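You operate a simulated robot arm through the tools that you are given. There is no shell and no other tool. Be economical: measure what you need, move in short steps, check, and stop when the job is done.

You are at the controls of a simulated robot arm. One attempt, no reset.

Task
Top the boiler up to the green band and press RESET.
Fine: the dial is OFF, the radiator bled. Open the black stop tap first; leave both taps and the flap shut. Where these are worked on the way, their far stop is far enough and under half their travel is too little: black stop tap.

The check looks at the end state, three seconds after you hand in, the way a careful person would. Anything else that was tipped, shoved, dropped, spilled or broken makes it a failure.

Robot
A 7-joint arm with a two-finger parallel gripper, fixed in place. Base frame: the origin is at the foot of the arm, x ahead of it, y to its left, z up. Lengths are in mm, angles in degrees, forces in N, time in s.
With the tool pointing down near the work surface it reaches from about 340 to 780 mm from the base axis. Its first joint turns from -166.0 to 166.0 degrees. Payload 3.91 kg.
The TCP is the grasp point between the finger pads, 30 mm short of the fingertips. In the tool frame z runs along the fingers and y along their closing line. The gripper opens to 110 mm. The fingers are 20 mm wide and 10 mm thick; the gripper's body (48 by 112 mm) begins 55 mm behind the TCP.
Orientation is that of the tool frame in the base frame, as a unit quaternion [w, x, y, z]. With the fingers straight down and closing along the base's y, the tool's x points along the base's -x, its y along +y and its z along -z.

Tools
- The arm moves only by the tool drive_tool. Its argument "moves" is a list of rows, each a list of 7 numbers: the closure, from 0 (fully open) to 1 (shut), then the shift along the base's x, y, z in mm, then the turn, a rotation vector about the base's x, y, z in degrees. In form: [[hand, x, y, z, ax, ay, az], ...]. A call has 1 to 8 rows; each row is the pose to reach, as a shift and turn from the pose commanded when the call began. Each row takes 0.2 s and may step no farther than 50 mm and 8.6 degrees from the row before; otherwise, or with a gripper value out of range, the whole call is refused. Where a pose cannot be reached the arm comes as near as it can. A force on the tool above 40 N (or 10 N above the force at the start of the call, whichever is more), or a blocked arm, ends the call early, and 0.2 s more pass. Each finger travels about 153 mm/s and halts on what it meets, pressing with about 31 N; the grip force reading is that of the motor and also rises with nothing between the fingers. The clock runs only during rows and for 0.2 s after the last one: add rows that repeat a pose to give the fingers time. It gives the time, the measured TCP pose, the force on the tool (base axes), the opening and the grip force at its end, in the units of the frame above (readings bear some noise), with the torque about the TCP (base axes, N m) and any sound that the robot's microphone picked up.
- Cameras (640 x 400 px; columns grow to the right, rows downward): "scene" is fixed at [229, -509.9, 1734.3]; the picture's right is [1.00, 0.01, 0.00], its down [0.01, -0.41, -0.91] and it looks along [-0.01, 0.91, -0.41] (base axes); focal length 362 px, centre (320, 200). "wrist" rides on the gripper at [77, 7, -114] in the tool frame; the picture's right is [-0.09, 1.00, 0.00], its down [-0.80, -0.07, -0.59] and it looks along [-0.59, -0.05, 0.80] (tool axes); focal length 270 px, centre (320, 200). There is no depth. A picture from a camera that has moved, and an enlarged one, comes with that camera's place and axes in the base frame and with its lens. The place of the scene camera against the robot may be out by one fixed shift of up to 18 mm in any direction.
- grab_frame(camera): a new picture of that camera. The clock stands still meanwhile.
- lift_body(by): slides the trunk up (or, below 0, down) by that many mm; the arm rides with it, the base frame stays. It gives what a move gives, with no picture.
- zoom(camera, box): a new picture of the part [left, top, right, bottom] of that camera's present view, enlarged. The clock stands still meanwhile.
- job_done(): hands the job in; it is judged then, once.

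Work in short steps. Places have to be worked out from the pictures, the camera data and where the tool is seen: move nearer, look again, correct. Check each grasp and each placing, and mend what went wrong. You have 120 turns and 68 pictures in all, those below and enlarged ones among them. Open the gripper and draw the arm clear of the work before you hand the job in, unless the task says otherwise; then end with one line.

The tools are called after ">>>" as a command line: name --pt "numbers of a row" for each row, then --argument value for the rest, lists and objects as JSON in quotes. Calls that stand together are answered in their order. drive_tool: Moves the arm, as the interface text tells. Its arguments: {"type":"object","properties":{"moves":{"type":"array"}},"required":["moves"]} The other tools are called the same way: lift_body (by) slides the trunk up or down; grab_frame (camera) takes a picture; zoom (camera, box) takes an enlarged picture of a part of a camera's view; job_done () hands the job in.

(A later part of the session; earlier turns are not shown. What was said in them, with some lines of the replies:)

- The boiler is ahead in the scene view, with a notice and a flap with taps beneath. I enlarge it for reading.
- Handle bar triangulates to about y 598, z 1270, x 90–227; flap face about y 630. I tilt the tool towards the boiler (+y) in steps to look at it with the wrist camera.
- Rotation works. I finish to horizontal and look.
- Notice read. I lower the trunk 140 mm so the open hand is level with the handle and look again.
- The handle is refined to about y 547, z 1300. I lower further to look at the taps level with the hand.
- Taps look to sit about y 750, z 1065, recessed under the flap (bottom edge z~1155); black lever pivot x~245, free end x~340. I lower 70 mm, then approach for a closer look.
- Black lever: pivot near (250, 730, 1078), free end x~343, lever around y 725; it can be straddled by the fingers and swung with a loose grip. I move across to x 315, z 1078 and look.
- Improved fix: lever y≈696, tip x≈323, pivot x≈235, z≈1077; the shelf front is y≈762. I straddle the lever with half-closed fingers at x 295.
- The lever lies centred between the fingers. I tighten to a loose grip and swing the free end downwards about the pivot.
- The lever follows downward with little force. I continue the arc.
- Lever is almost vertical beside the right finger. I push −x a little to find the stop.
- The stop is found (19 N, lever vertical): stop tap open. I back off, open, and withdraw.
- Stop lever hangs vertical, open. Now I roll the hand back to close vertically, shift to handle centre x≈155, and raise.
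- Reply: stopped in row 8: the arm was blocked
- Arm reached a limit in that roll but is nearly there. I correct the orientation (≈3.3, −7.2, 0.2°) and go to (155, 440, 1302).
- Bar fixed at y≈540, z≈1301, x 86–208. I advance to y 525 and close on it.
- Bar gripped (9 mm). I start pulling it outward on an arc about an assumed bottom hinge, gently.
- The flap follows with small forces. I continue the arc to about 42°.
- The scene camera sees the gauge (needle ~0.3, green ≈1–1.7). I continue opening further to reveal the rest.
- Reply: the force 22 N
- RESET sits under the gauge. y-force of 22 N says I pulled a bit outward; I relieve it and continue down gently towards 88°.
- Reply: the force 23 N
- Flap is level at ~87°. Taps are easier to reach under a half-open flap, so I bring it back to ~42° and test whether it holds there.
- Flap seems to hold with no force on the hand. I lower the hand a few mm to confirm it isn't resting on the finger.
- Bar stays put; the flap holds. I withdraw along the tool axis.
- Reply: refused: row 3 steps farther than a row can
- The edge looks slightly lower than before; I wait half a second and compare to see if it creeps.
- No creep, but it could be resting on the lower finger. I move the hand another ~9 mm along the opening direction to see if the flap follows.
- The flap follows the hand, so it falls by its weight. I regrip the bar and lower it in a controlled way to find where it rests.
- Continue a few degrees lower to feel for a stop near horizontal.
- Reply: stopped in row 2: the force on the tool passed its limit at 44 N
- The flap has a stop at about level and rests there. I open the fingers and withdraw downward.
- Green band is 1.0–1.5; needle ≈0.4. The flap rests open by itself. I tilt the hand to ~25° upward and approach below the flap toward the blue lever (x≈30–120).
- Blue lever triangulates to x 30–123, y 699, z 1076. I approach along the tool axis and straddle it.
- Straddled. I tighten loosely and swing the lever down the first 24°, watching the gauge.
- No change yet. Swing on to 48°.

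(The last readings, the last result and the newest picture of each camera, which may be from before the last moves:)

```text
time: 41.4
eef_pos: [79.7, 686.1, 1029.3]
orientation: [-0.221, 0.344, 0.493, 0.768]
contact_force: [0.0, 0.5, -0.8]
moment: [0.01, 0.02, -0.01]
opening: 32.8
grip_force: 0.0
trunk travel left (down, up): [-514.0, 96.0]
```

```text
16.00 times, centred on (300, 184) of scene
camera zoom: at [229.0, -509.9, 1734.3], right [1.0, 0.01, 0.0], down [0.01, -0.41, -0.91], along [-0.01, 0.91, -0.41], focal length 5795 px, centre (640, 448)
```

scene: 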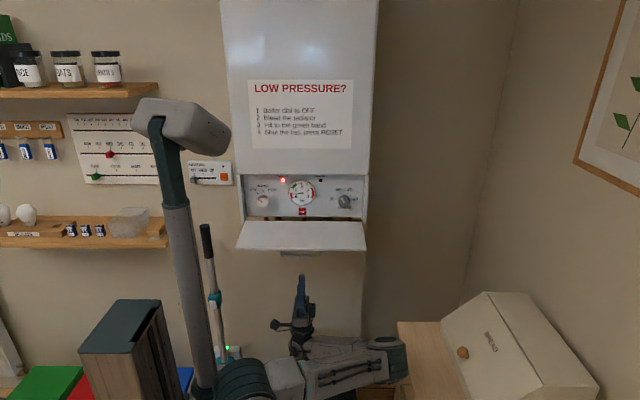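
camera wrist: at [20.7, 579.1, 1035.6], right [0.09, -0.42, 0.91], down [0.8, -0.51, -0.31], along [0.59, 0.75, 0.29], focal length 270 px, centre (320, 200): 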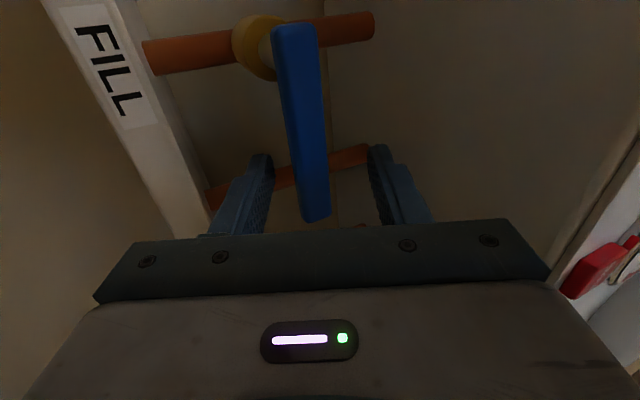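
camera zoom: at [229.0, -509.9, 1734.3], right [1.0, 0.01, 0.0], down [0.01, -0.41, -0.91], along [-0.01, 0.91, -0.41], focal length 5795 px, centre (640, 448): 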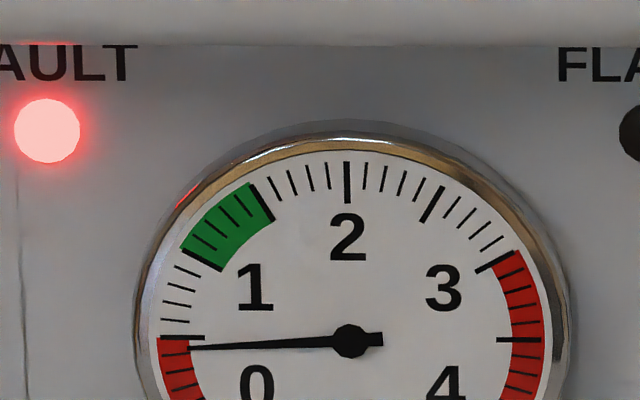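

A slight rise. I go on to 64°.

>>> drive_tool --pt "0.7 -6.8 0 -5.3 0 8 0" --pt "0.7 -14.3 0 -9.6 0 16 0" --pt "0.7 -14.3 0 -9.6 0 16 0"

>>> zoom --camera "scene" --box '[280, 172, 320, 197]'

```text
time: 42.2
eef_pos: [66.8, 686.2, 1019.2]
orientation: [-0.286, 0.448, 0.457, 0.714]
contact_force: [0.3, -0.9, -0.3]
moment: [0.0, 0.0, -0.01]
opening: 33.2
grip_force: 0.3
trunk travel left (down, up): [-514.0, 96.0]
```

```text
16.00 times, centred on (300, 184) of scene
camera zoom: at [229.0, -509.9, 1734.3], right [1.0, 0.01, 0.0], down [0.01, -0.41, -0.91], along [-0.01, 0.91, -0.41], focal length 5795 px, centre (640, 448)
```

zoom: 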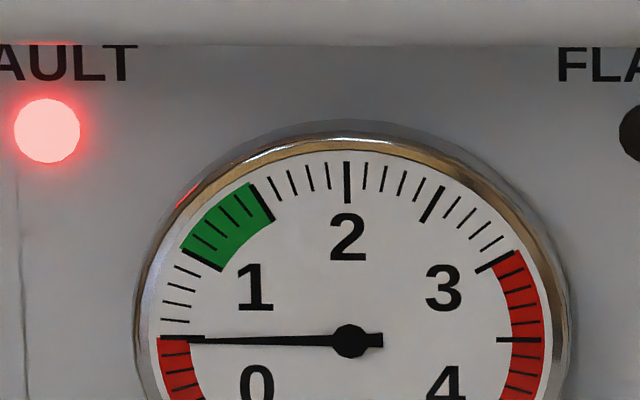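

Now 0.5 bar, rising slowly (~0.05 per 0.8 s). I hold here for 1.8 s and measure the rate.

>>> drive_tool --pt "0.7 0 0 0 0 0 0" --pt "0.7 0 0 0 0 0 0" --pt "0.7 0 0 0 0 0 0" --pt "0.7 0 0 0 0 0 0" --pt "0.7 0 0 0 0 0 0" --pt "0.7 0 0 0 0 0 0" --pt "0.7 0 0 0 0 0 0" --pt "0.7 0 0 0 0 0 0"

>>> zoom --camera "scene" --box '[280, 172, 320, 197]'

```text
time: 44.0
eef_pos: [66.3, 686.9, 1018.9]
orientation: [-0.287, 0.447, 0.457, 0.713]
contact_force: [-1.1, -0.1, -0.3]
moment: [0.02, 0.01, 0.03]
opening: 33.0
grip_force: 0.0
trunk travel left (down, up): [-514.0, 96.0]
```

```text
16.00 times, centred on (300, 184) of scene
camera zoom: at [229.0, -509.9, 1734.3], right [1.0, 0.01, 0.0], down [0.01, -0.41, -0.91], along [-0.01, 0.91, -0.41], focal length 5795 px, centre (640, 448)
```

zoom: 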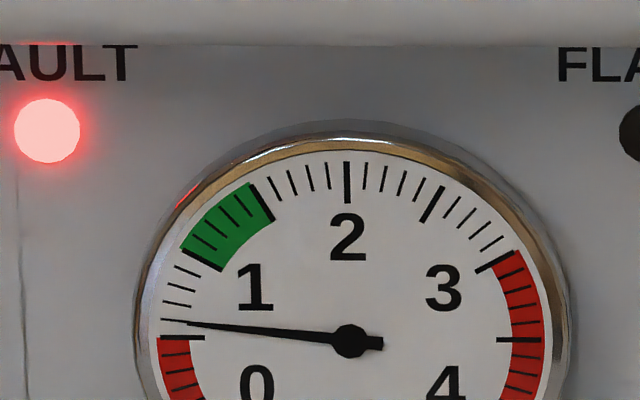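

0.61 now, rate ≈0.06 bar/s. I hold for about 7 s, then check.

>>> drive_tool --pt "0.7 0 0 0 0 0 0" --pt "0.7 0 0 0 0 0 0" --pt "0.7 0 0 0 0 0 0" --pt "0.7 0 0 0 0 0 0" --pt "0.7 0 0 0 0 0 0" --pt "0.7 0 0 0 0 0 0" --pt "0.7 0 0 0 0 0 0" --pt "0.7 0 0 0 0 0 0"

>>> drive_tool --pt "0.7 0 0 0 0 0 0" --pt "0.7 0 0 0 0 0 0" --pt "0.7 0 0 0 0 0 0" --pt "0.7 0 0 0 0 0 0" --pt "0.7 0 0 0 0 0 0" --pt "0.7 0 0 0 0 0 0" --pt "0.7 0 0 0 0 0 0" --pt "0.7 0 0 0 0 0 0"

>>> drive_tool --pt "0.7 0 0 0 0 0 0" --pt "0.7 0 0 0 0 0 0" --pt "0.7 0 0 0 0 0 0" --pt "0.7 0 0 0 0 0 0" --pt "0.7 0 0 0 0 0 0" --pt "0.7 0 0 0 0 0 0" --pt "0.7 0 0 0 0 0 0" --pt "0.7 0 0 0 0 0 0"

>>> zoom --camera "scene" --box '[280, 172, 320, 197]'

```text
time: 45.8
eef_pos: [65.6, 686.6, 1018.5]
orientation: [-0.287, 0.447, 0.458, 0.713]
contact_force: [-1.1, 0.6, -0.1]
moment: [-0.03, 0.0, -0.01]
opening: 32.9
grip_force: 0.0
trunk travel left (down, up): [-514.0, 96.0]
```

```text
time: 47.6
eef_pos: [66.6, 685.8, 1018.6]
orientation: [-0.287, 0.447, 0.457, 0.713]
contact_force: [-0.1, -0.6, 0.8]
moment: [-0.03, -0.01, -0.02]
opening: 32.9
grip_force: 0.1
trunk travel left (down, up): [-514.0, 96.0]
```

```text
time: 49.4
eef_pos: [66.3, 686.4, 1018.3]
orientation: [-0.287, 0.447, 0.458, 0.713]
contact_force: [-0.1, 0.4, 0.2]
moment: [-0.01, 0.0, 0.0]
opening: 33.1
grip_force: 0.0
trunk travel left (down, up): [-514.0, 96.0]
```

```text
16.00 times, centred on (300, 184) of scene
camera zoom: at [229.0, -509.9, 1734.3], right [1.0, 0.01, 0.0], down [0.01, -0.41, -0.91], along [-0.01, 0.91, -0.41], focal length 5795 px, centre (640, 448)
```

zoom: 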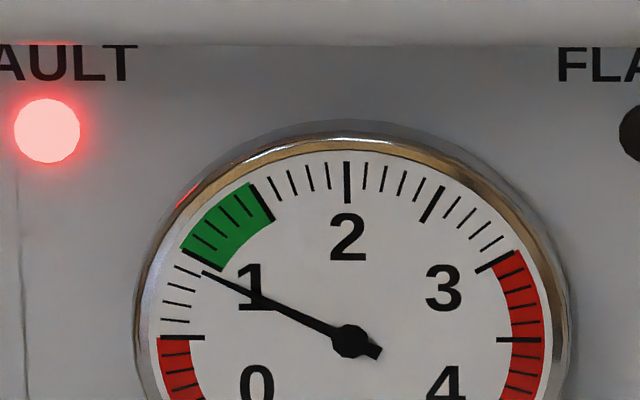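

0.93 bar. Two more holds (~3.6 s) bring ≈1.15, then I close.

>>> drive_tool --pt "0.7 0 0 0 0 0 0" --pt "0.7 0 0 0 0 0 0" --pt "0.7 0 0 0 0 0 0" --pt "0.7 0 0 0 0 0 0" --pt "0.7 0 0 0 0 0 0" --pt "0.7 0 0 0 0 0 0" --pt "0.7 0 0 0 0 0 0" --pt "0.7 0 0 0 0 0 0"

>>> drive_tool --pt "0.7 0 0 0 0 0 0" --pt "0.7 0 0 0 0 0 0" --pt "0.7 0 0 0 0 0 0" --pt "0.7 0 0 0 0 0 0" --pt "0.7 0 0 0 0 0 0" --pt "0.7 0 0 0 0 0 0" --pt "0.7 0 0 0 0 0 0"

>>> drive_tool --pt "0.7 7.5 0 4.3 0 -8 0" --pt "0.7 14.3 0 9.6 0 -16 0" --pt "0.7 20.3 0 15.8 0 -24 0" --pt "0.7 25.4 0 22.8 0 -32 0" --pt "0.7 29.4 0 30.5 0 -40 0" --pt "0.7 32.4 0 38.6 0 -48 0" --pt "0.7 34.2 0 47.1 0 -56 0" --pt "0.7 34.8 0 55.7 0 -64 0"

>>> zoom --camera "scene" --box '[280, 172, 320, 197]'

>>> grab_frame --camera "wrist"

```text
time: 51.2
eef_pos: [65.5, 686.3, 1018.0]
orientation: [-0.287, 0.447, 0.458, 0.713]
contact_force: [-0.4, 0.3, -0.6]
moment: [0.0, 0.0, 0.02]
opening: 32.8
grip_force: 0.1
trunk travel left (down, up): [-514.0, 96.0]
```

```text
time: 52.8
eef_pos: [66.1, 686.3, 1017.8]
orientation: [-0.287, 0.447, 0.458, 0.713]
contact_force: [-0.3, 0.1, 0.5]
moment: [0.02, 0.01, 0.01]
opening: 33.0
grip_force: 0.1
trunk travel left (down, up): [-514.0, 96.0]
```

```text
time: 54.6
eef_pos: [100.6, 685.3, 1075.7]
orientation: [0.0, 0.002, 0.541, 0.841]
contact_force: [-0.5, 0.4, 0.2]
moment: [0.03, 0.03, 0.02]
opening: 33.6
grip_force: 0.0
trunk travel left (down, up): [-514.0, 96.0]
```

```text
16.00 times, centred on (300, 184) of scene
camera zoom: at [229.0, -509.9, 1734.3], right [1.0, 0.01, 0.0], down [0.01, -0.41, -0.91], along [-0.01, 0.91, -0.41], focal length 5795 px, centre (640, 448)
```

zoom: 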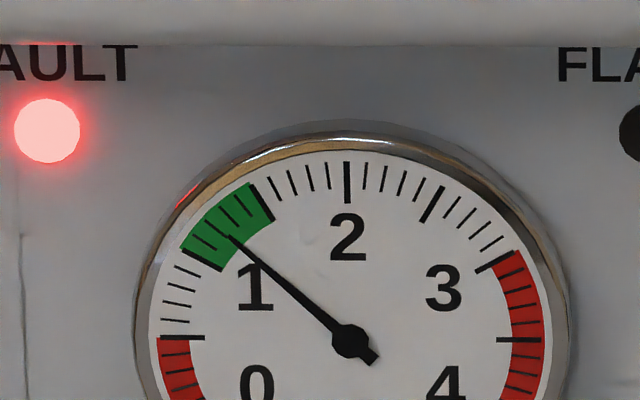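

```text
24 pictures are left
camera wrist: at [22.6, 578.2, 1035.3], right [0.09, -0.42, 0.91], down [0.8, -0.51, -0.31], along [0.59, 0.75, 0.29], focal length 270 px, centre (320, 200)
```

wrist: 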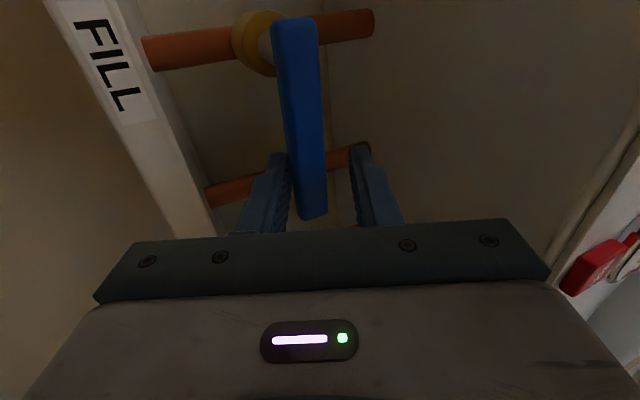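

1.2 bar, within green. I press the blue lever up the last degrees to its shut stop.

>>> drive_tool --pt "0.7 0 0 5 0 0 0" --pt "0.7 0 0 10 0 0 0" --pt "0.7 0 0 14 0 0 0"

>>> grab_frame --camera "wrist"

```text
time: 55.4
eef_pos: [100.7, 687.7, 1083.8]
orientation: [-0.001, 0.001, 0.543, 0.84]
contact_force: [0.3, 0.9, -25.8]
moment: [-0.34, -0.23, 0.01]
opening: 44.4
grip_force: 12.2
trunk travel left (down, up): [-514.0, 96.0]
```

```text
23 pictures are left
camera wrist: at [22.5, 579.5, 1045.9], right [0.09, -0.41, 0.91], down [0.8, -0.51, -0.31], along [0.59, 0.76, 0.28], focal length 270 px, centre (320, 200)
```

wrist: 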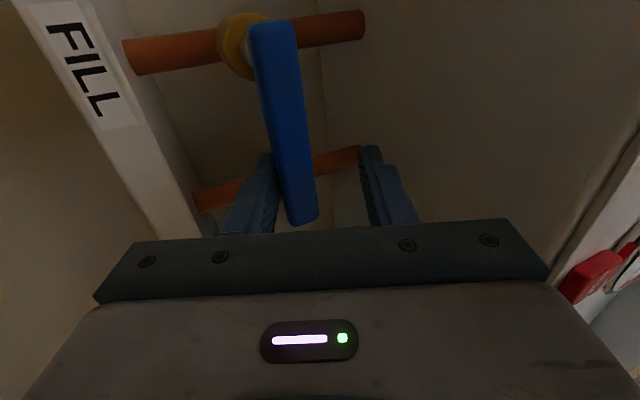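

Blue tap is firmly shut (26 N at stop). I back off and retreat along the tool axis.

>>> drive_tool --pt "0.6 0 0 -9 0 0 0" --pt "0.5 0 -5 -12 0 0 0" --pt "0.5 0 -35 -26 0 0 0" --pt "0.5 0 -70 -44 0 0 0" --pt "0.5 0 -110 -62 0 0 0"

>>> drive_tool --pt "0.5 10 0 0 0 8.5 0" --pt "0.5 20 0 0 0 17 0" --pt "0.5 30 0 0 0 25.5 0" --pt "0.5 40 0 0 0 34 0" --pt "0.5 50 0 0 0 42.5 0" --pt "0.5 60 0 0 0 51 0" --pt "0.5 70 0 0 0 59.5 0" --pt "0.5 80 0 0 0 68 0"

>>> grab_frame --camera "wrist"

```text
time: 56.6
eef_pos: [102.3, 574.9, 1027.0]
orientation: [-0.001, 0.002, 0.54, 0.842]
contact_force: [0.4, 0.0, 0.1]
moment: [-0.02, 0.0, 0.02]
opening: 54.9
grip_force: 0.1
trunk travel left (down, up): [-514.0, 96.0]
```

```text
time: 58.4
eef_pos: [181.4, 575.6, 1027.0]
orientation: [-0.303, 0.472, 0.447, 0.696]
contact_force: [0.1, 0.0, 1.3]
moment: [0.01, -0.02, 0.01]
opening: 55.1
grip_force: 0.1
trunk travel left (down, up): [-514.0, 96.0]
```

```text
22 pictures are left
camera wrist: at [112.7, 468.2, 1083.7], right [0.87, -0.42, 0.25], down [0.01, -0.51, -0.86], along [0.49, 0.75, -0.44], focal length 270 px, centre (320, 200)
```

wrist: 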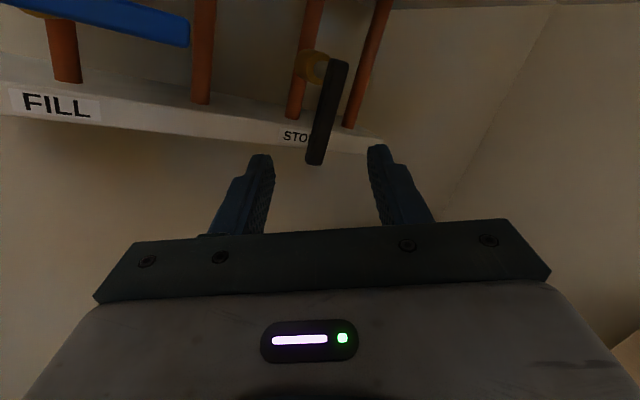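

Black lever hangs at x≈243, z 993–1080. I align and straddle it at ~62 mm below its pivot.

>>> drive_tool --pt "0.4 12 11 -30 0 0 0" --pt "0.4 28 47 -24 0 0 0" --pt "0.4 42 83 -18 0 0 0" --pt "0.4 54.6 111 -13 0 0 0"

>>> grab_frame --camera "wrist"

```text
time: 59.4
eef_pos: [235.8, 688.3, 1014.5]
orientation: [-0.303, 0.472, 0.447, 0.697]
contact_force: [0.0, 0.7, -0.1]
moment: [0.0, -0.02, 0.01]
opening: 65.8
grip_force: 0.0
trunk travel left (down, up): [-514.0, 96.0]
```

```text
21 pictures are left
camera wrist: at [166.5, 580.6, 1071.3], right [0.87, -0.42, 0.26], down [0.01, -0.51, -0.86], along [0.49, 0.75, -0.44], focal length 270 px, centre (320, 200)
```

wrist: 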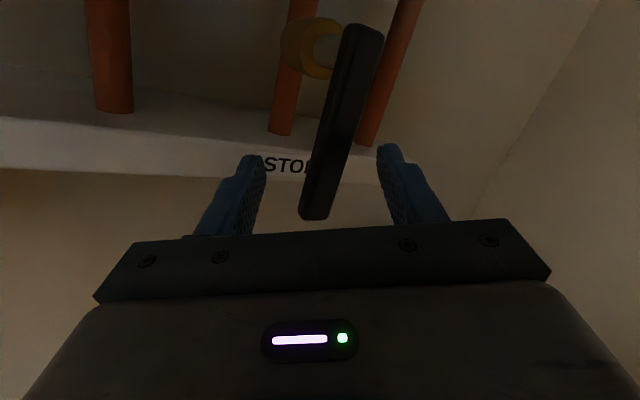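

Straddled. I tighten loosely and swing the black lever back up to shut.

>>> drive_tool --pt "0.62 0 0 0 0 0 0" --pt "0.62 10.8 0 0.3 0 -7.6 0" --pt "0.62 21.5 0 2.6 0 -15.1 0" --pt "0.62 31.7 0 6.8 0 -22.7 0" --pt "0.62 41.1 0 12.6 0 -30.2 0" --pt "0.62 49.2 0 19.8 0 -37.8 0" --pt "0.62 55.9 0 28.5 0 -45.3 0" --pt "0.62 61.1 0 38.1 0 -52.9 0"

>>> drive_tool --pt "0.62 3.4 0 10.2 0 -7.5 0" --pt "0.62 4.9 0 21 0 -15.1 0" --pt "0.62 4.9 0 27 0 -15.1 0" --pt "0.62 4.9 0 31 0 -15.1 0"

>>> grab_frame --camera "wrist"

```text
time: 61.2
eef_pos: [296.4, 686.9, 1051.9]
orientation: [-0.07, 0.111, 0.535, 0.835]
contact_force: [-1.0, 0.2, -1.2]
moment: [0.02, 0.0, 0.03]
opening: 42.3
grip_force: 0.2
trunk travel left (down, up): [-514.0, 96.0]
```

```text
time: 62.2
eef_pos: [300.7, 687.2, 1081.9]
orientation: [-0.001, 0.002, 0.54, 0.841]
contact_force: [0.5, 0.5, -0.8]
moment: [0.02, 0.03, 0.04]
opening: 42.5
grip_force: 1.1
trunk travel left (down, up): [-514.0, 96.0]
```

```text
20 pictures are left
camera wrist: at [222.7, 579.8, 1042.3], right [0.09, -0.41, 0.91], down [0.8, -0.51, -0.31], along [0.59, 0.75, 0.29], focal length 270 px, centre (320, 200)
```

wrist: 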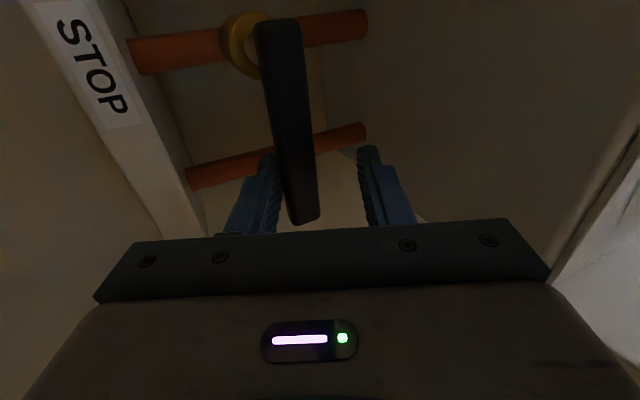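

Almost shut; lower finger near contact. I push up further to feel the stop.

>>> drive_tool --pt "0.62 0 0 4 0 0 0" --pt "0.62 0 0 8 0 0 0" --pt "0.62 0 0 11 0 0 0"

>>> grab_frame --camera "wrist"

```text
time: 63.0
eef_pos: [301.9, 688.1, 1089.5]
orientation: [-0.002, 0.003, 0.543, 0.84]
contact_force: [-2.3, -0.5, -21.8]
moment: [-0.28, -0.18, 0.02]
opening: 51.8
grip_force: 9.6
trunk travel left (down, up): [-514.0, 96.0]
```

```text
19 pictures are left
camera wrist: at [223.4, 581.0, 1050.2], right [0.09, -0.41, 0.91], down [0.8, -0.51, -0.31], along [0.59, 0.76, 0.28], focal length 270 px, centre (320, 200)
```

wrist: 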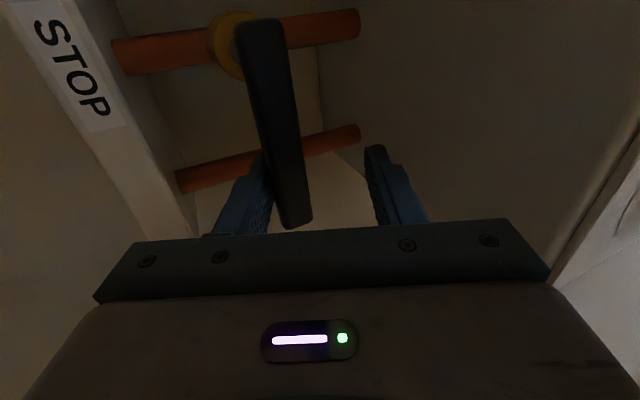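

Both taps are shut (22 N at the stop). I retreat along the tool axis and begin rolling the hand for the RESET press.

>>> drive_tool --pt "0.5 0 0 -9 0 0 0" --pt "0.5 0 -5 -12 0 0 0" --pt "0.5 0 -35 -26 0 0 0" --pt "0.5 0 -70 -44 0 0 0" --pt "0.5 0 -110 -62 0 0 0"

>>> lift_body --by -60

>>> drive_tool --pt "0.7 -15 0 0 0 8.5 0" --pt "0.9 -30 0 0 0 17 0" --pt "1 -45 0 0 0 25.5 0" --pt "1 -60 0 0 0 34 0" --pt "1 -75 0 0 0 42.5 0" --pt "1 -90 0 0 0 51 0" --pt "1 -105 0 0 0 59.5 0" --pt "1 -120 0 0 0 68 0"

>>> drive_tool --pt "1 0 0 0 0 7 0" --pt "1 0 0 0 0 14 0" --pt "1 0 0 0 0 22 0"

```text
time: 64.2
eef_pos: [302.0, 576.1, 1033.8]
orientation: [-0.001, 0.002, 0.541, 0.841]
contact_force: [-0.2, -0.3, -0.3]
moment: [0.03, 0.01, 0.03]
opening: 55.3
grip_force: 0.0
trunk travel left (down, up): [-514.0, 96.0]
```

```text
time: 65.2
eef_pos: [302.6, 577.1, 973.5]
orientation: [-0.001, 0.001, 0.54, 0.842]
contact_force: [0.7, -0.6, 0.5]
moment: [0.02, 0.0, -0.03]
opening: 55.1
grip_force: 0.1
trunk travel left (down, up): [-454.0, 156.0]
```

```text
time: 67.0
eef_pos: [182.5, 577.2, 973.0]
orientation: [-0.302, 0.471, 0.447, 0.697]
contact_force: [0.0, 0.4, 0.6]
moment: [-0.01, 0.0, -0.05]
opening: 0.0
grip_force: 31.8
trunk travel left (down, up): [-454.0, 156.0]
```

```text
time: 67.8
eef_pos: [182.2, 577.7, 973.6]
orientation: [-0.368, 0.574, 0.394, 0.616]
contact_force: [0.7, 0.1, -0.3]
moment: [-0.02, 0.02, 0.02]
opening: 0.0
grip_force: 31.7
out of reach, approached as far as the arm can: row 3
trunk travel left (down, up): [-454.0, 156.0]
```

Roll ≈86° reached. I yaw the tool back to point along +y while withdrawing below the flap.

>>> drive_tool --pt "1 -8 -30 0 0 0 8" --pt "1 -16 -70 0 0 0 16" --pt "1 -24 -110 0 0 0 24" --pt "1 -28 -150 0 0 0 24" --pt "1 -30 -190 0 0 0 24" --pt "1 -30 -230 0 0 0 24"

>>> grab_frame --camera "scene"

```text
time: 69.2
eef_pos: [207.5, 438.3, 948.1]
orientation: [-0.49, 0.479, 0.505, 0.525]
contact_force: [-0.1, 0.2, 0.3]
moment: [-0.01, -0.03, 0.02]
opening: 0.0
grip_force: 30.7
out of reach, approached as far as the arm can: row 1, 2, 4, 5, 6
trunk travel left (down, up): [-454.0, 156.0]
```

```text
18 pictures are left
```

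scene: 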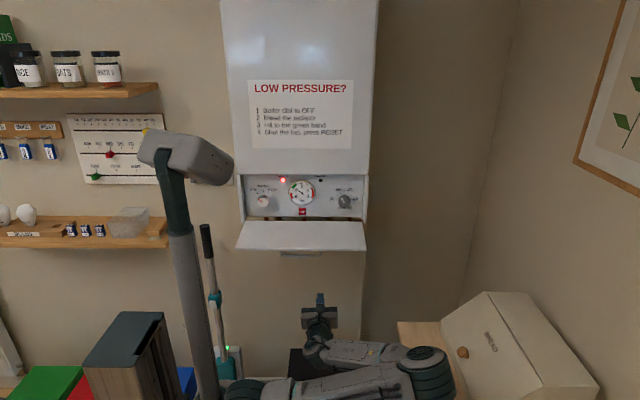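

The arm can't draw in radially at this pose, so I'll go out to the right around the flap: first sideways to x≈430, keeping low.

>>> drive_tool --pt "1 45 0 0 0 0 0" --pt "1 90 0 0 0 0 0" --pt "1 135 0 0 0 0 0" --pt "1 180 0 0 0 0 0" --pt "1 225 0 0 0 0 0"

```text
time: 70.4
eef_pos: [430.9, 439.2, 947.9]
orientation: [-0.489, 0.481, 0.504, 0.525]
contact_force: [0.7, 0.4, 0.4]
moment: [0.0, 0.02, -0.01]
opening: 0.0
grip_force: 30.5
trunk travel left (down, up): [-454.0, 156.0]
```

Clear of the flap. I draw y back to ~385, raise the trunk, then the arm.

>>> drive_tool --pt "1 0 -40 0 0 0 0" --pt "1 0 -65 0 0 0 0"

>>> lift_body --by 156

>>> drive_tool --pt "1 0 0 45 0 0 0" --pt "1 0 0 90 0 0 0" --pt "1 0 0 135 0 0 0" --pt "1 0 0 180 0 0 0" --pt "1 0 0 210 0 0 0"

>>> grab_frame --camera "scene"

```text
time: 71.0
eef_pos: [430.4, 376.3, 945.9]
orientation: [-0.489, 0.48, 0.504, 0.525]
contact_force: [-0.2, -0.1, 0.3]
moment: [-0.01, -0.05, 0.02]
opening: 0.0
grip_force: 30.5
trunk travel left (down, up): [-454.0, 156.0]
```

```text
time: 72.8
eef_pos: [430.9, 375.9, 1101.6]
orientation: [-0.489, 0.48, 0.505, 0.525]
contact_force: [0.0, 0.3, 0.0]
moment: [0.01, 0.02, 0.0]
opening: 0.0
grip_force: 31.0
trunk travel left (down, up): [-610.0, 0.0]
```

```text
time: 74.0
eef_pos: [429.1, 378.0, 1311.8]
orientation: [-0.489, 0.481, 0.504, 0.525]
contact_force: [-0.3, 0.5, 0.0]
moment: [-0.01, 0.0, -0.01]
opening: 0.1
grip_force: 31.2
trunk travel left (down, up): [-610.0, 0.0]
```

```text
17 pictures are left
```

scene: 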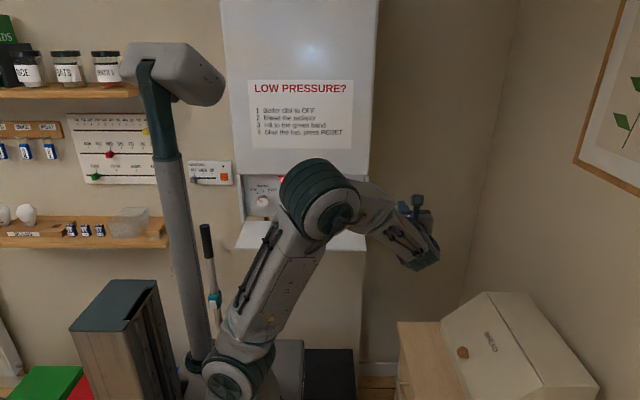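

Now above flap level. I move left over the flap to x≈155, y≈450, pitching the tool 20° down.

>>> drive_tool --pt "1 -40 10 0 -3 0 0" --pt "1 -80 20 0 -6 0 0" --pt "1 -120 30 0 -9 0 0" --pt "1 -160 40 0 -12 0 0" --pt "1 -200 50 0 -15 0 0" --pt "1 -240 60 0 -18 0 0" --pt "1 -274 72 0 -20 0 0"

>>> grab_frame --camera "wrist"

```text
time: 75.6
eef_pos: [156.2, 449.4, 1311.2]
orientation: [-0.398, 0.558, 0.588, 0.43]
contact_force: [0.4, 0.4, 0.7]
moment: [-0.01, 0.01, -0.01]
opening: 0.0
grip_force: 31.0
trunk travel left (down, up): [-610.0, 0.0]
```

```text
16 pictures are left
camera wrist: at [155.7, 364.5, 1422.9], right [1.0, -0.02, -0.02], down [-0.03, -0.82, -0.58], along [-0.01, 0.58, -0.82], focal length 270 px, centre (320, 200)
```

wrist: 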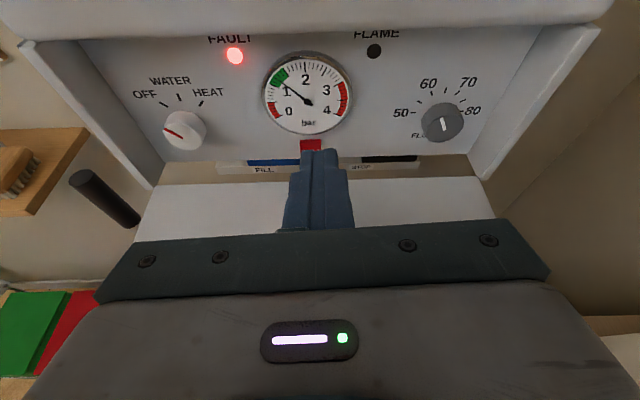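

RESET triangulates to ≈(144, 606, 1195); tool pitch 18° down. I approach to 35 mm short of it and check.

>>> drive_tool --pt "1 -6 15 -45 0 0 0" --pt "1 -12 40 -85 0 0 0" --pt "1 -12 65 -92 0 0 0" --pt "1 -12 93 -95 0 0 0"

>>> grab_frame --camera "wrist"

>>> zoom --camera "scene" --box '[220, 140, 400, 252]'

```text
time: 76.6
eef_pos: [145.0, 543.8, 1213.3]
orientation: [-0.398, 0.558, 0.588, 0.43]
contact_force: [0.6, 0.9, -0.2]
moment: [0.01, -0.02, 0.05]
opening: 0.0
grip_force: 30.8
trunk travel left (down, up): [-610.0, 0.0]
```

```text
15 pictures are left
camera wrist: at [143.8, 458.6, 1325.9], right [1.0, -0.02, -0.02], down [-0.03, -0.82, -0.58], along [-0.01, 0.58, -0.82], focal length 270 px, centre (320, 200)
```

wrist: 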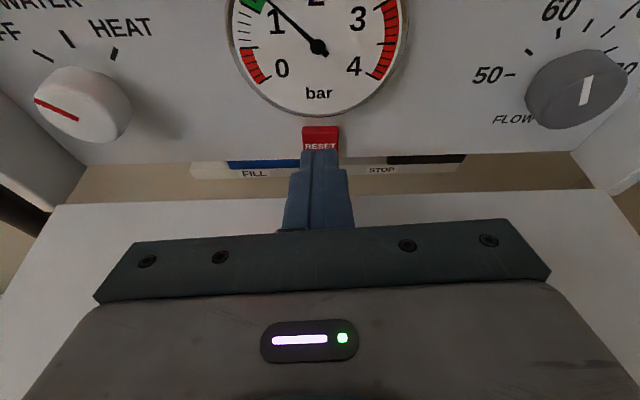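

```text
3.56 times, centred on (310, 196) of scene
camera zoom: at [229.0, -509.9, 1734.3], right [1.0, 0.01, 0.0], down [0.01, -0.41, -0.91], along [-0.01, 0.91, -0.41], focal length 1288 px, centre (356, 214)
```

zoom: 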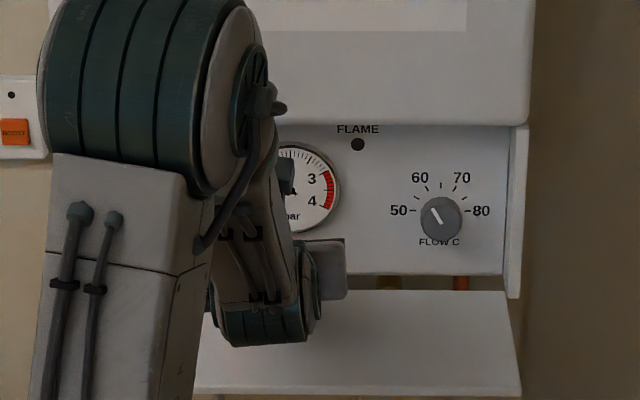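

Finger is lined up with RESET. I advance in small steps until contact.

>>> drive_tool --pt "1 -1 20 -7 0 0 0" --pt "1 -1 27 -9 0 0 0" --pt "1 -1 32 -10 0 0 0" --pt "1 -1 36 -10 0 0 0"

>>> grab_frame --camera "wrist"

```text
time: 77.6
eef_pos: [143.3, 576.3, 1206.9]
orientation: [-0.398, 0.558, 0.588, 0.43]
contact_force: [0.7, -1.4, 0.6]
moment: [0.01, -0.02, 0.0]
opening: 0.0
grip_force: 30.3
trunk travel left (down, up): [-610.0, 0.0]
heard: click
```

```text
13 pictures are left
camera wrist: at [142.9, 491.7, 1317.5], right [1.0, -0.02, -0.02], down [-0.03, -0.82, -0.58], along [-0.01, 0.58, -0.82], focal length 270 px, centre (320, 200)
```

wrist: 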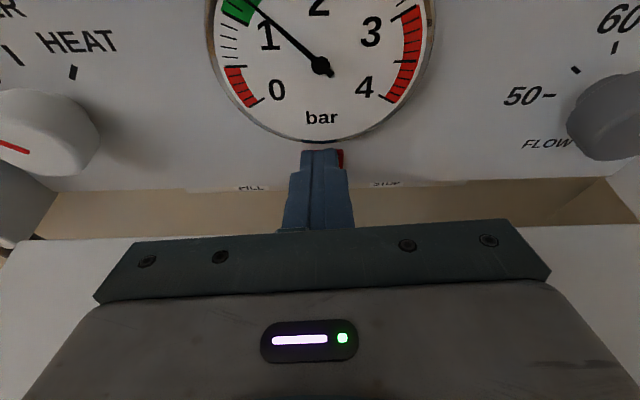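

A click: RESET pressed. I withdraw and check the FAULT lamp.

>>> drive_tool --pt "1 1 -25 7 0 0 0" --pt "1 1 -60 20 0 0 0" --pt "1 1 -95 50 0 0 0" --pt "1 1 -125 88 0 0 0"

>>> grab_frame --camera "wrist"

```text
time: 78.6
eef_pos: [142.2, 449.4, 1293.6]
orientation: [-0.398, 0.558, 0.588, 0.43]
contact_force: [-0.6, -1.2, 0.5]
moment: [0.0, 0.0, -0.04]
opening: 0.0
grip_force: 31.0
trunk travel left (down, up): [-610.0, 0.0]
```

```text
12 pictures are left
camera wrist: at [141.3, 364.6, 1403.7], right [1.0, -0.02, -0.02], down [-0.03, -0.82, -0.58], along [-0.01, 0.58, -0.82], focal length 270 px, centre (320, 200)
```

wrist: 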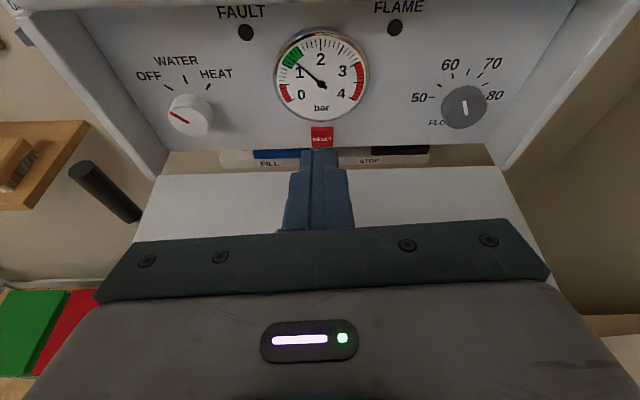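

FAULT is out, pressure ≈1.2, RESET done. To close the flap I go round its right side again, reversing my path.

>>> drive_tool --pt "1 34 -12 18 2 0 0" --pt "1 74 -22 18 5 0 0" --pt "1 114 -32 18 8 0 0" --pt "1 154 -42 18 11 0 0" --pt "1 194 -52 18 14 0 0" --pt "1 234 -62 18 17 0 0" --pt "1 280 -76 18 20 0 0"

>>> drive_tool --pt "1 0 0 -45 0 0 0" --pt "1 0 0 -90 0 0 0" --pt "1 0 0 -135 0 0 0" --pt "1 0 0 -180 0 0 0" --pt "1 0 0 -202 0 0 0"

>>> drive_tool --pt "1 -35 0 0 0 0 0" --pt "1 -70 -5 0 0 0 0"

>>> grab_frame --camera "wrist"

```text
time: 80.2
eef_pos: [425.5, 374.4, 1312.5]
orientation: [-0.489, 0.48, 0.504, 0.525]
contact_force: [0.1, 0.0, 0.5]
moment: [0.03, 0.0, 0.02]
opening: 0.0
grip_force: 30.9
trunk travel left (down, up): [-610.0, 0.0]
```

```text
time: 81.4
eef_pos: [424.2, 377.3, 1111.5]
orientation: [-0.489, 0.48, 0.505, 0.526]
contact_force: [-0.1, 0.0, -0.7]
moment: [0.01, 0.0, 0.02]
opening: 0.3
grip_force: 30.9
trunk travel left (down, up): [-610.0, 0.0]
```

```text
time: 82.0
eef_pos: [355.1, 372.9, 1112.3]
orientation: [-0.489, 0.479, 0.505, 0.526]
contact_force: [1.2, -0.7, -1.2]
moment: [0.0, 0.01, 0.0]
opening: 0.1
grip_force: 30.3
trunk travel left (down, up): [-610.0, 0.0]
```

```text
11 pictures are left
camera wrist: at [354.0, 255.6, 1187.6], right [1.0, -0.01, -0.03], down [-0.03, -0.57, -0.82], along [-0.01, 0.82, -0.57], focal length 270 px, centre (320, 200)
```

wrist: 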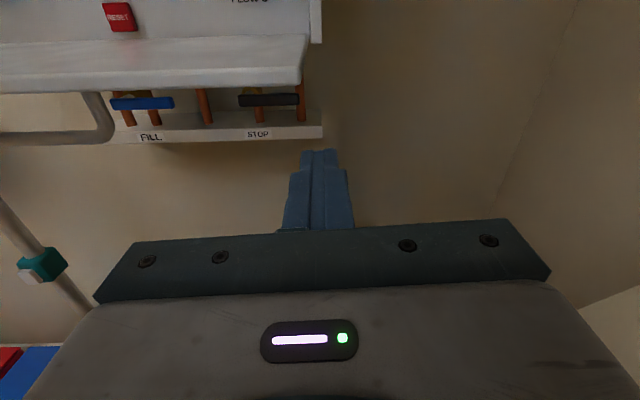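

Flap underside ≈z 1155, front edge y≈415, handle ends x≈215. I slide to x 285 and put the fingertips under the flap.

>>> drive_tool --pt "1 -35 0 0 0 0 0" --pt "1 -70 0 3 0 0 0" --pt "1 -70 30 6 0 0 0" --pt "1 -70 62 8 0 0 0" --pt "1 -70 62 18 0 0 0" --pt "1 -70 62 26 0 0 0"

>>> grab_frame --camera "wrist"

```text
time: 83.4
eef_pos: [285.1, 431.8, 1137.9]
orientation: [-0.489, 0.479, 0.505, 0.525]
contact_force: [0.0, -0.1, -0.6]
moment: [-0.04, 0.02, -0.02]
opening: 0.0
grip_force: 30.9
trunk travel left (down, up): [-610.0, 0.0]
```

```text
10 pictures are left
camera wrist: at [283.2, 315.3, 1213.4], right [1.0, -0.01, -0.03], down [-0.03, -0.57, -0.82], along [-0.01, 0.82, -0.57], focal length 270 px, centre (320, 200)
```

wrist: 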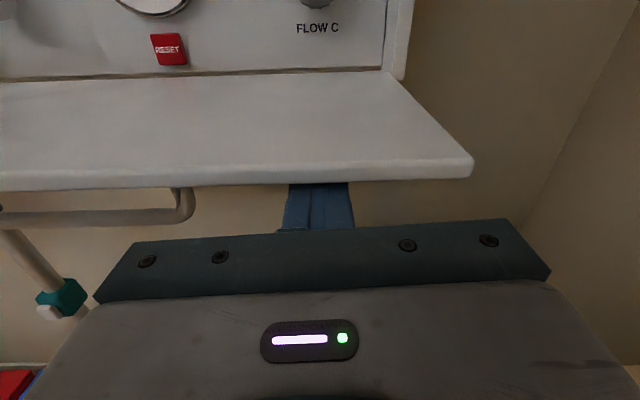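

Fingertips are under the flap. I lift it along the arc about its hinge, first to ~50°.

>>> drive_tool --pt "1 1 1 16 0 0 0" --pt "1 1 3 28 0 0 0" --pt "1 1 8.5 48.8 0 0 0" --pt "1 1 17.5 68 0 0 0" --pt "1 1 29.6 85.5 0 0 0" --pt "1 1 44.7 100.5 0 0 0"

>>> grab_frame --camera "wrist"

```text
time: 84.8
eef_pos: [283.9, 477.6, 1239.0]
orientation: [-0.49, 0.479, 0.506, 0.525]
contact_force: [-0.5, 0.0, -0.8]
moment: [0.04, -0.04, -0.01]
opening: 0.0
grip_force: 30.9
trunk travel left (down, up): [-610.0, 0.0]
```

```text
9 pictures are left
camera wrist: at [283.3, 361.0, 1313.8], right [1.0, -0.01, -0.03], down [-0.03, -0.57, -0.82], along [-0.01, 0.82, -0.57], focal length 270 px, centre (320, 200)
```

wrist: 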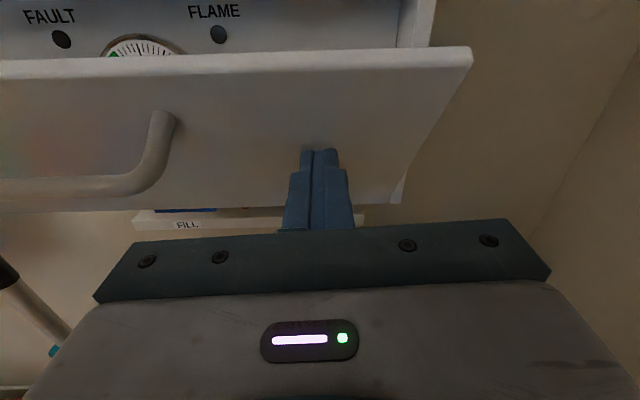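

Flap is rising nicely. I continue and push it closed.

>>> drive_tool --pt "1 0 17 12 0 0 0" --pt "1 0 37 21 0 0 0" --pt "1 0 57 26 0 0 0" --pt "1 0 67 28 0 0 0" --pt "1 0 77 28 0 0 0" --pt "1 0 84 28 0 0 0" --pt "1 0 90 28 0 0 0"

>>> grab_frame --camera "wrist"

```text
time: 85.9
eef_pos: [284.8, 538.1, 1264.8]
orientation: [-0.487, 0.481, 0.506, 0.524]
contact_force: [-2.4, -34.0, 8.1]
moment: [-0.12, 0.15, 0.15]
opening: 0.2
grip_force: 31.1
trunk travel left (down, up): [-610.0, 0.0]
stopped in row 5: the force on the tool passed its limit at 49 N (the readings are from after the stop); the commanded pose is now the measured one
```

```text
8 pictures are left
camera wrist: at [284.4, 421.0, 1341.1], right [1.0, -0.01, -0.03], down [-0.03, -0.57, -0.82], along [-0.01, 0.82, -0.57], focal length 270 px, centre (320, 200)
```

wrist: 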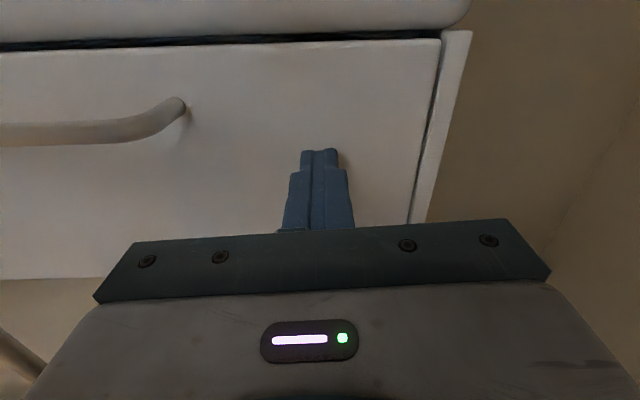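

Flap is against its stop. I back away slowly and check that it stays shut.

>>> drive_tool --pt "1 0 -10 0 0 0 0" --pt "1 0 -40 0 0 0 0" --pt "1 0 -80 0 0 0 0" --pt "1 20 -120 0 0 0 0" --pt "0.8 60 -150 0 0 0 0" --pt "0.4 100 -160 0 0 0 0" --pt "0 140 -160 0 0 0 0" --pt "0 170 -160 0 0 0 0"

>>> zoom --camera "scene" --box '[180, 130, 420, 280]'

>>> grab_frame --camera "wrist"

```text
time: 87.7
eef_pos: [455.0, 385.6, 1264.3]
orientation: [-0.487, 0.484, 0.506, 0.523]
contact_force: [-0.5, -0.3, -0.2]
moment: [-0.04, -0.01, 0.01]
opening: 109.9
grip_force: 0.1
trunk travel left (down, up): [-610.0, 0.0]
```

```text
2.67 times, centred on (300, 205) of scene
camera zoom: at [229.0, -509.9, 1734.3], right [1.0, 0.01, 0.0], down [0.01, -0.41, -0.91], along [-0.01, 0.91, -0.41], focal length 966 px, centre (373, 187)
```

zoom: 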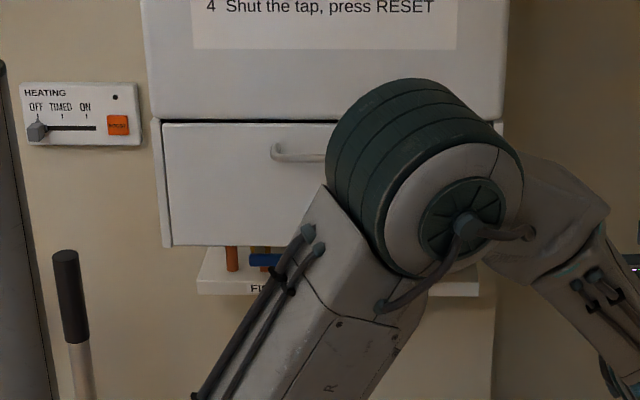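

```text
6 pictures are left
camera wrist: at [455.4, 269.8, 1340.7], right [1.0, -0.01, -0.03], down [-0.03, -0.58, -0.82], along [-0.01, 0.82, -0.58], focal length 270 px, centre (320, 200)
```

wrist: 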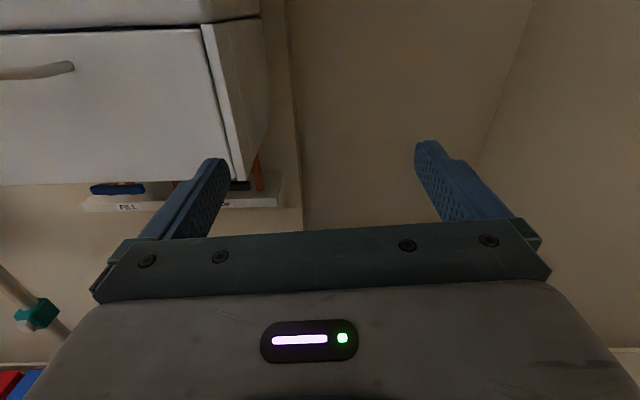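

The flap stays shut, both taps are horizontal, the FAULT lamp is out, the gripper is open and the arm is clear. I hand the job in.

>>> job_done

```text
The job is handed in.
```

The boiler is filled to about 1.2 bar, inside the green band. RESET is pressed and the FAULT lamp is out, both taps and the flap are shut, and the job is handed in.
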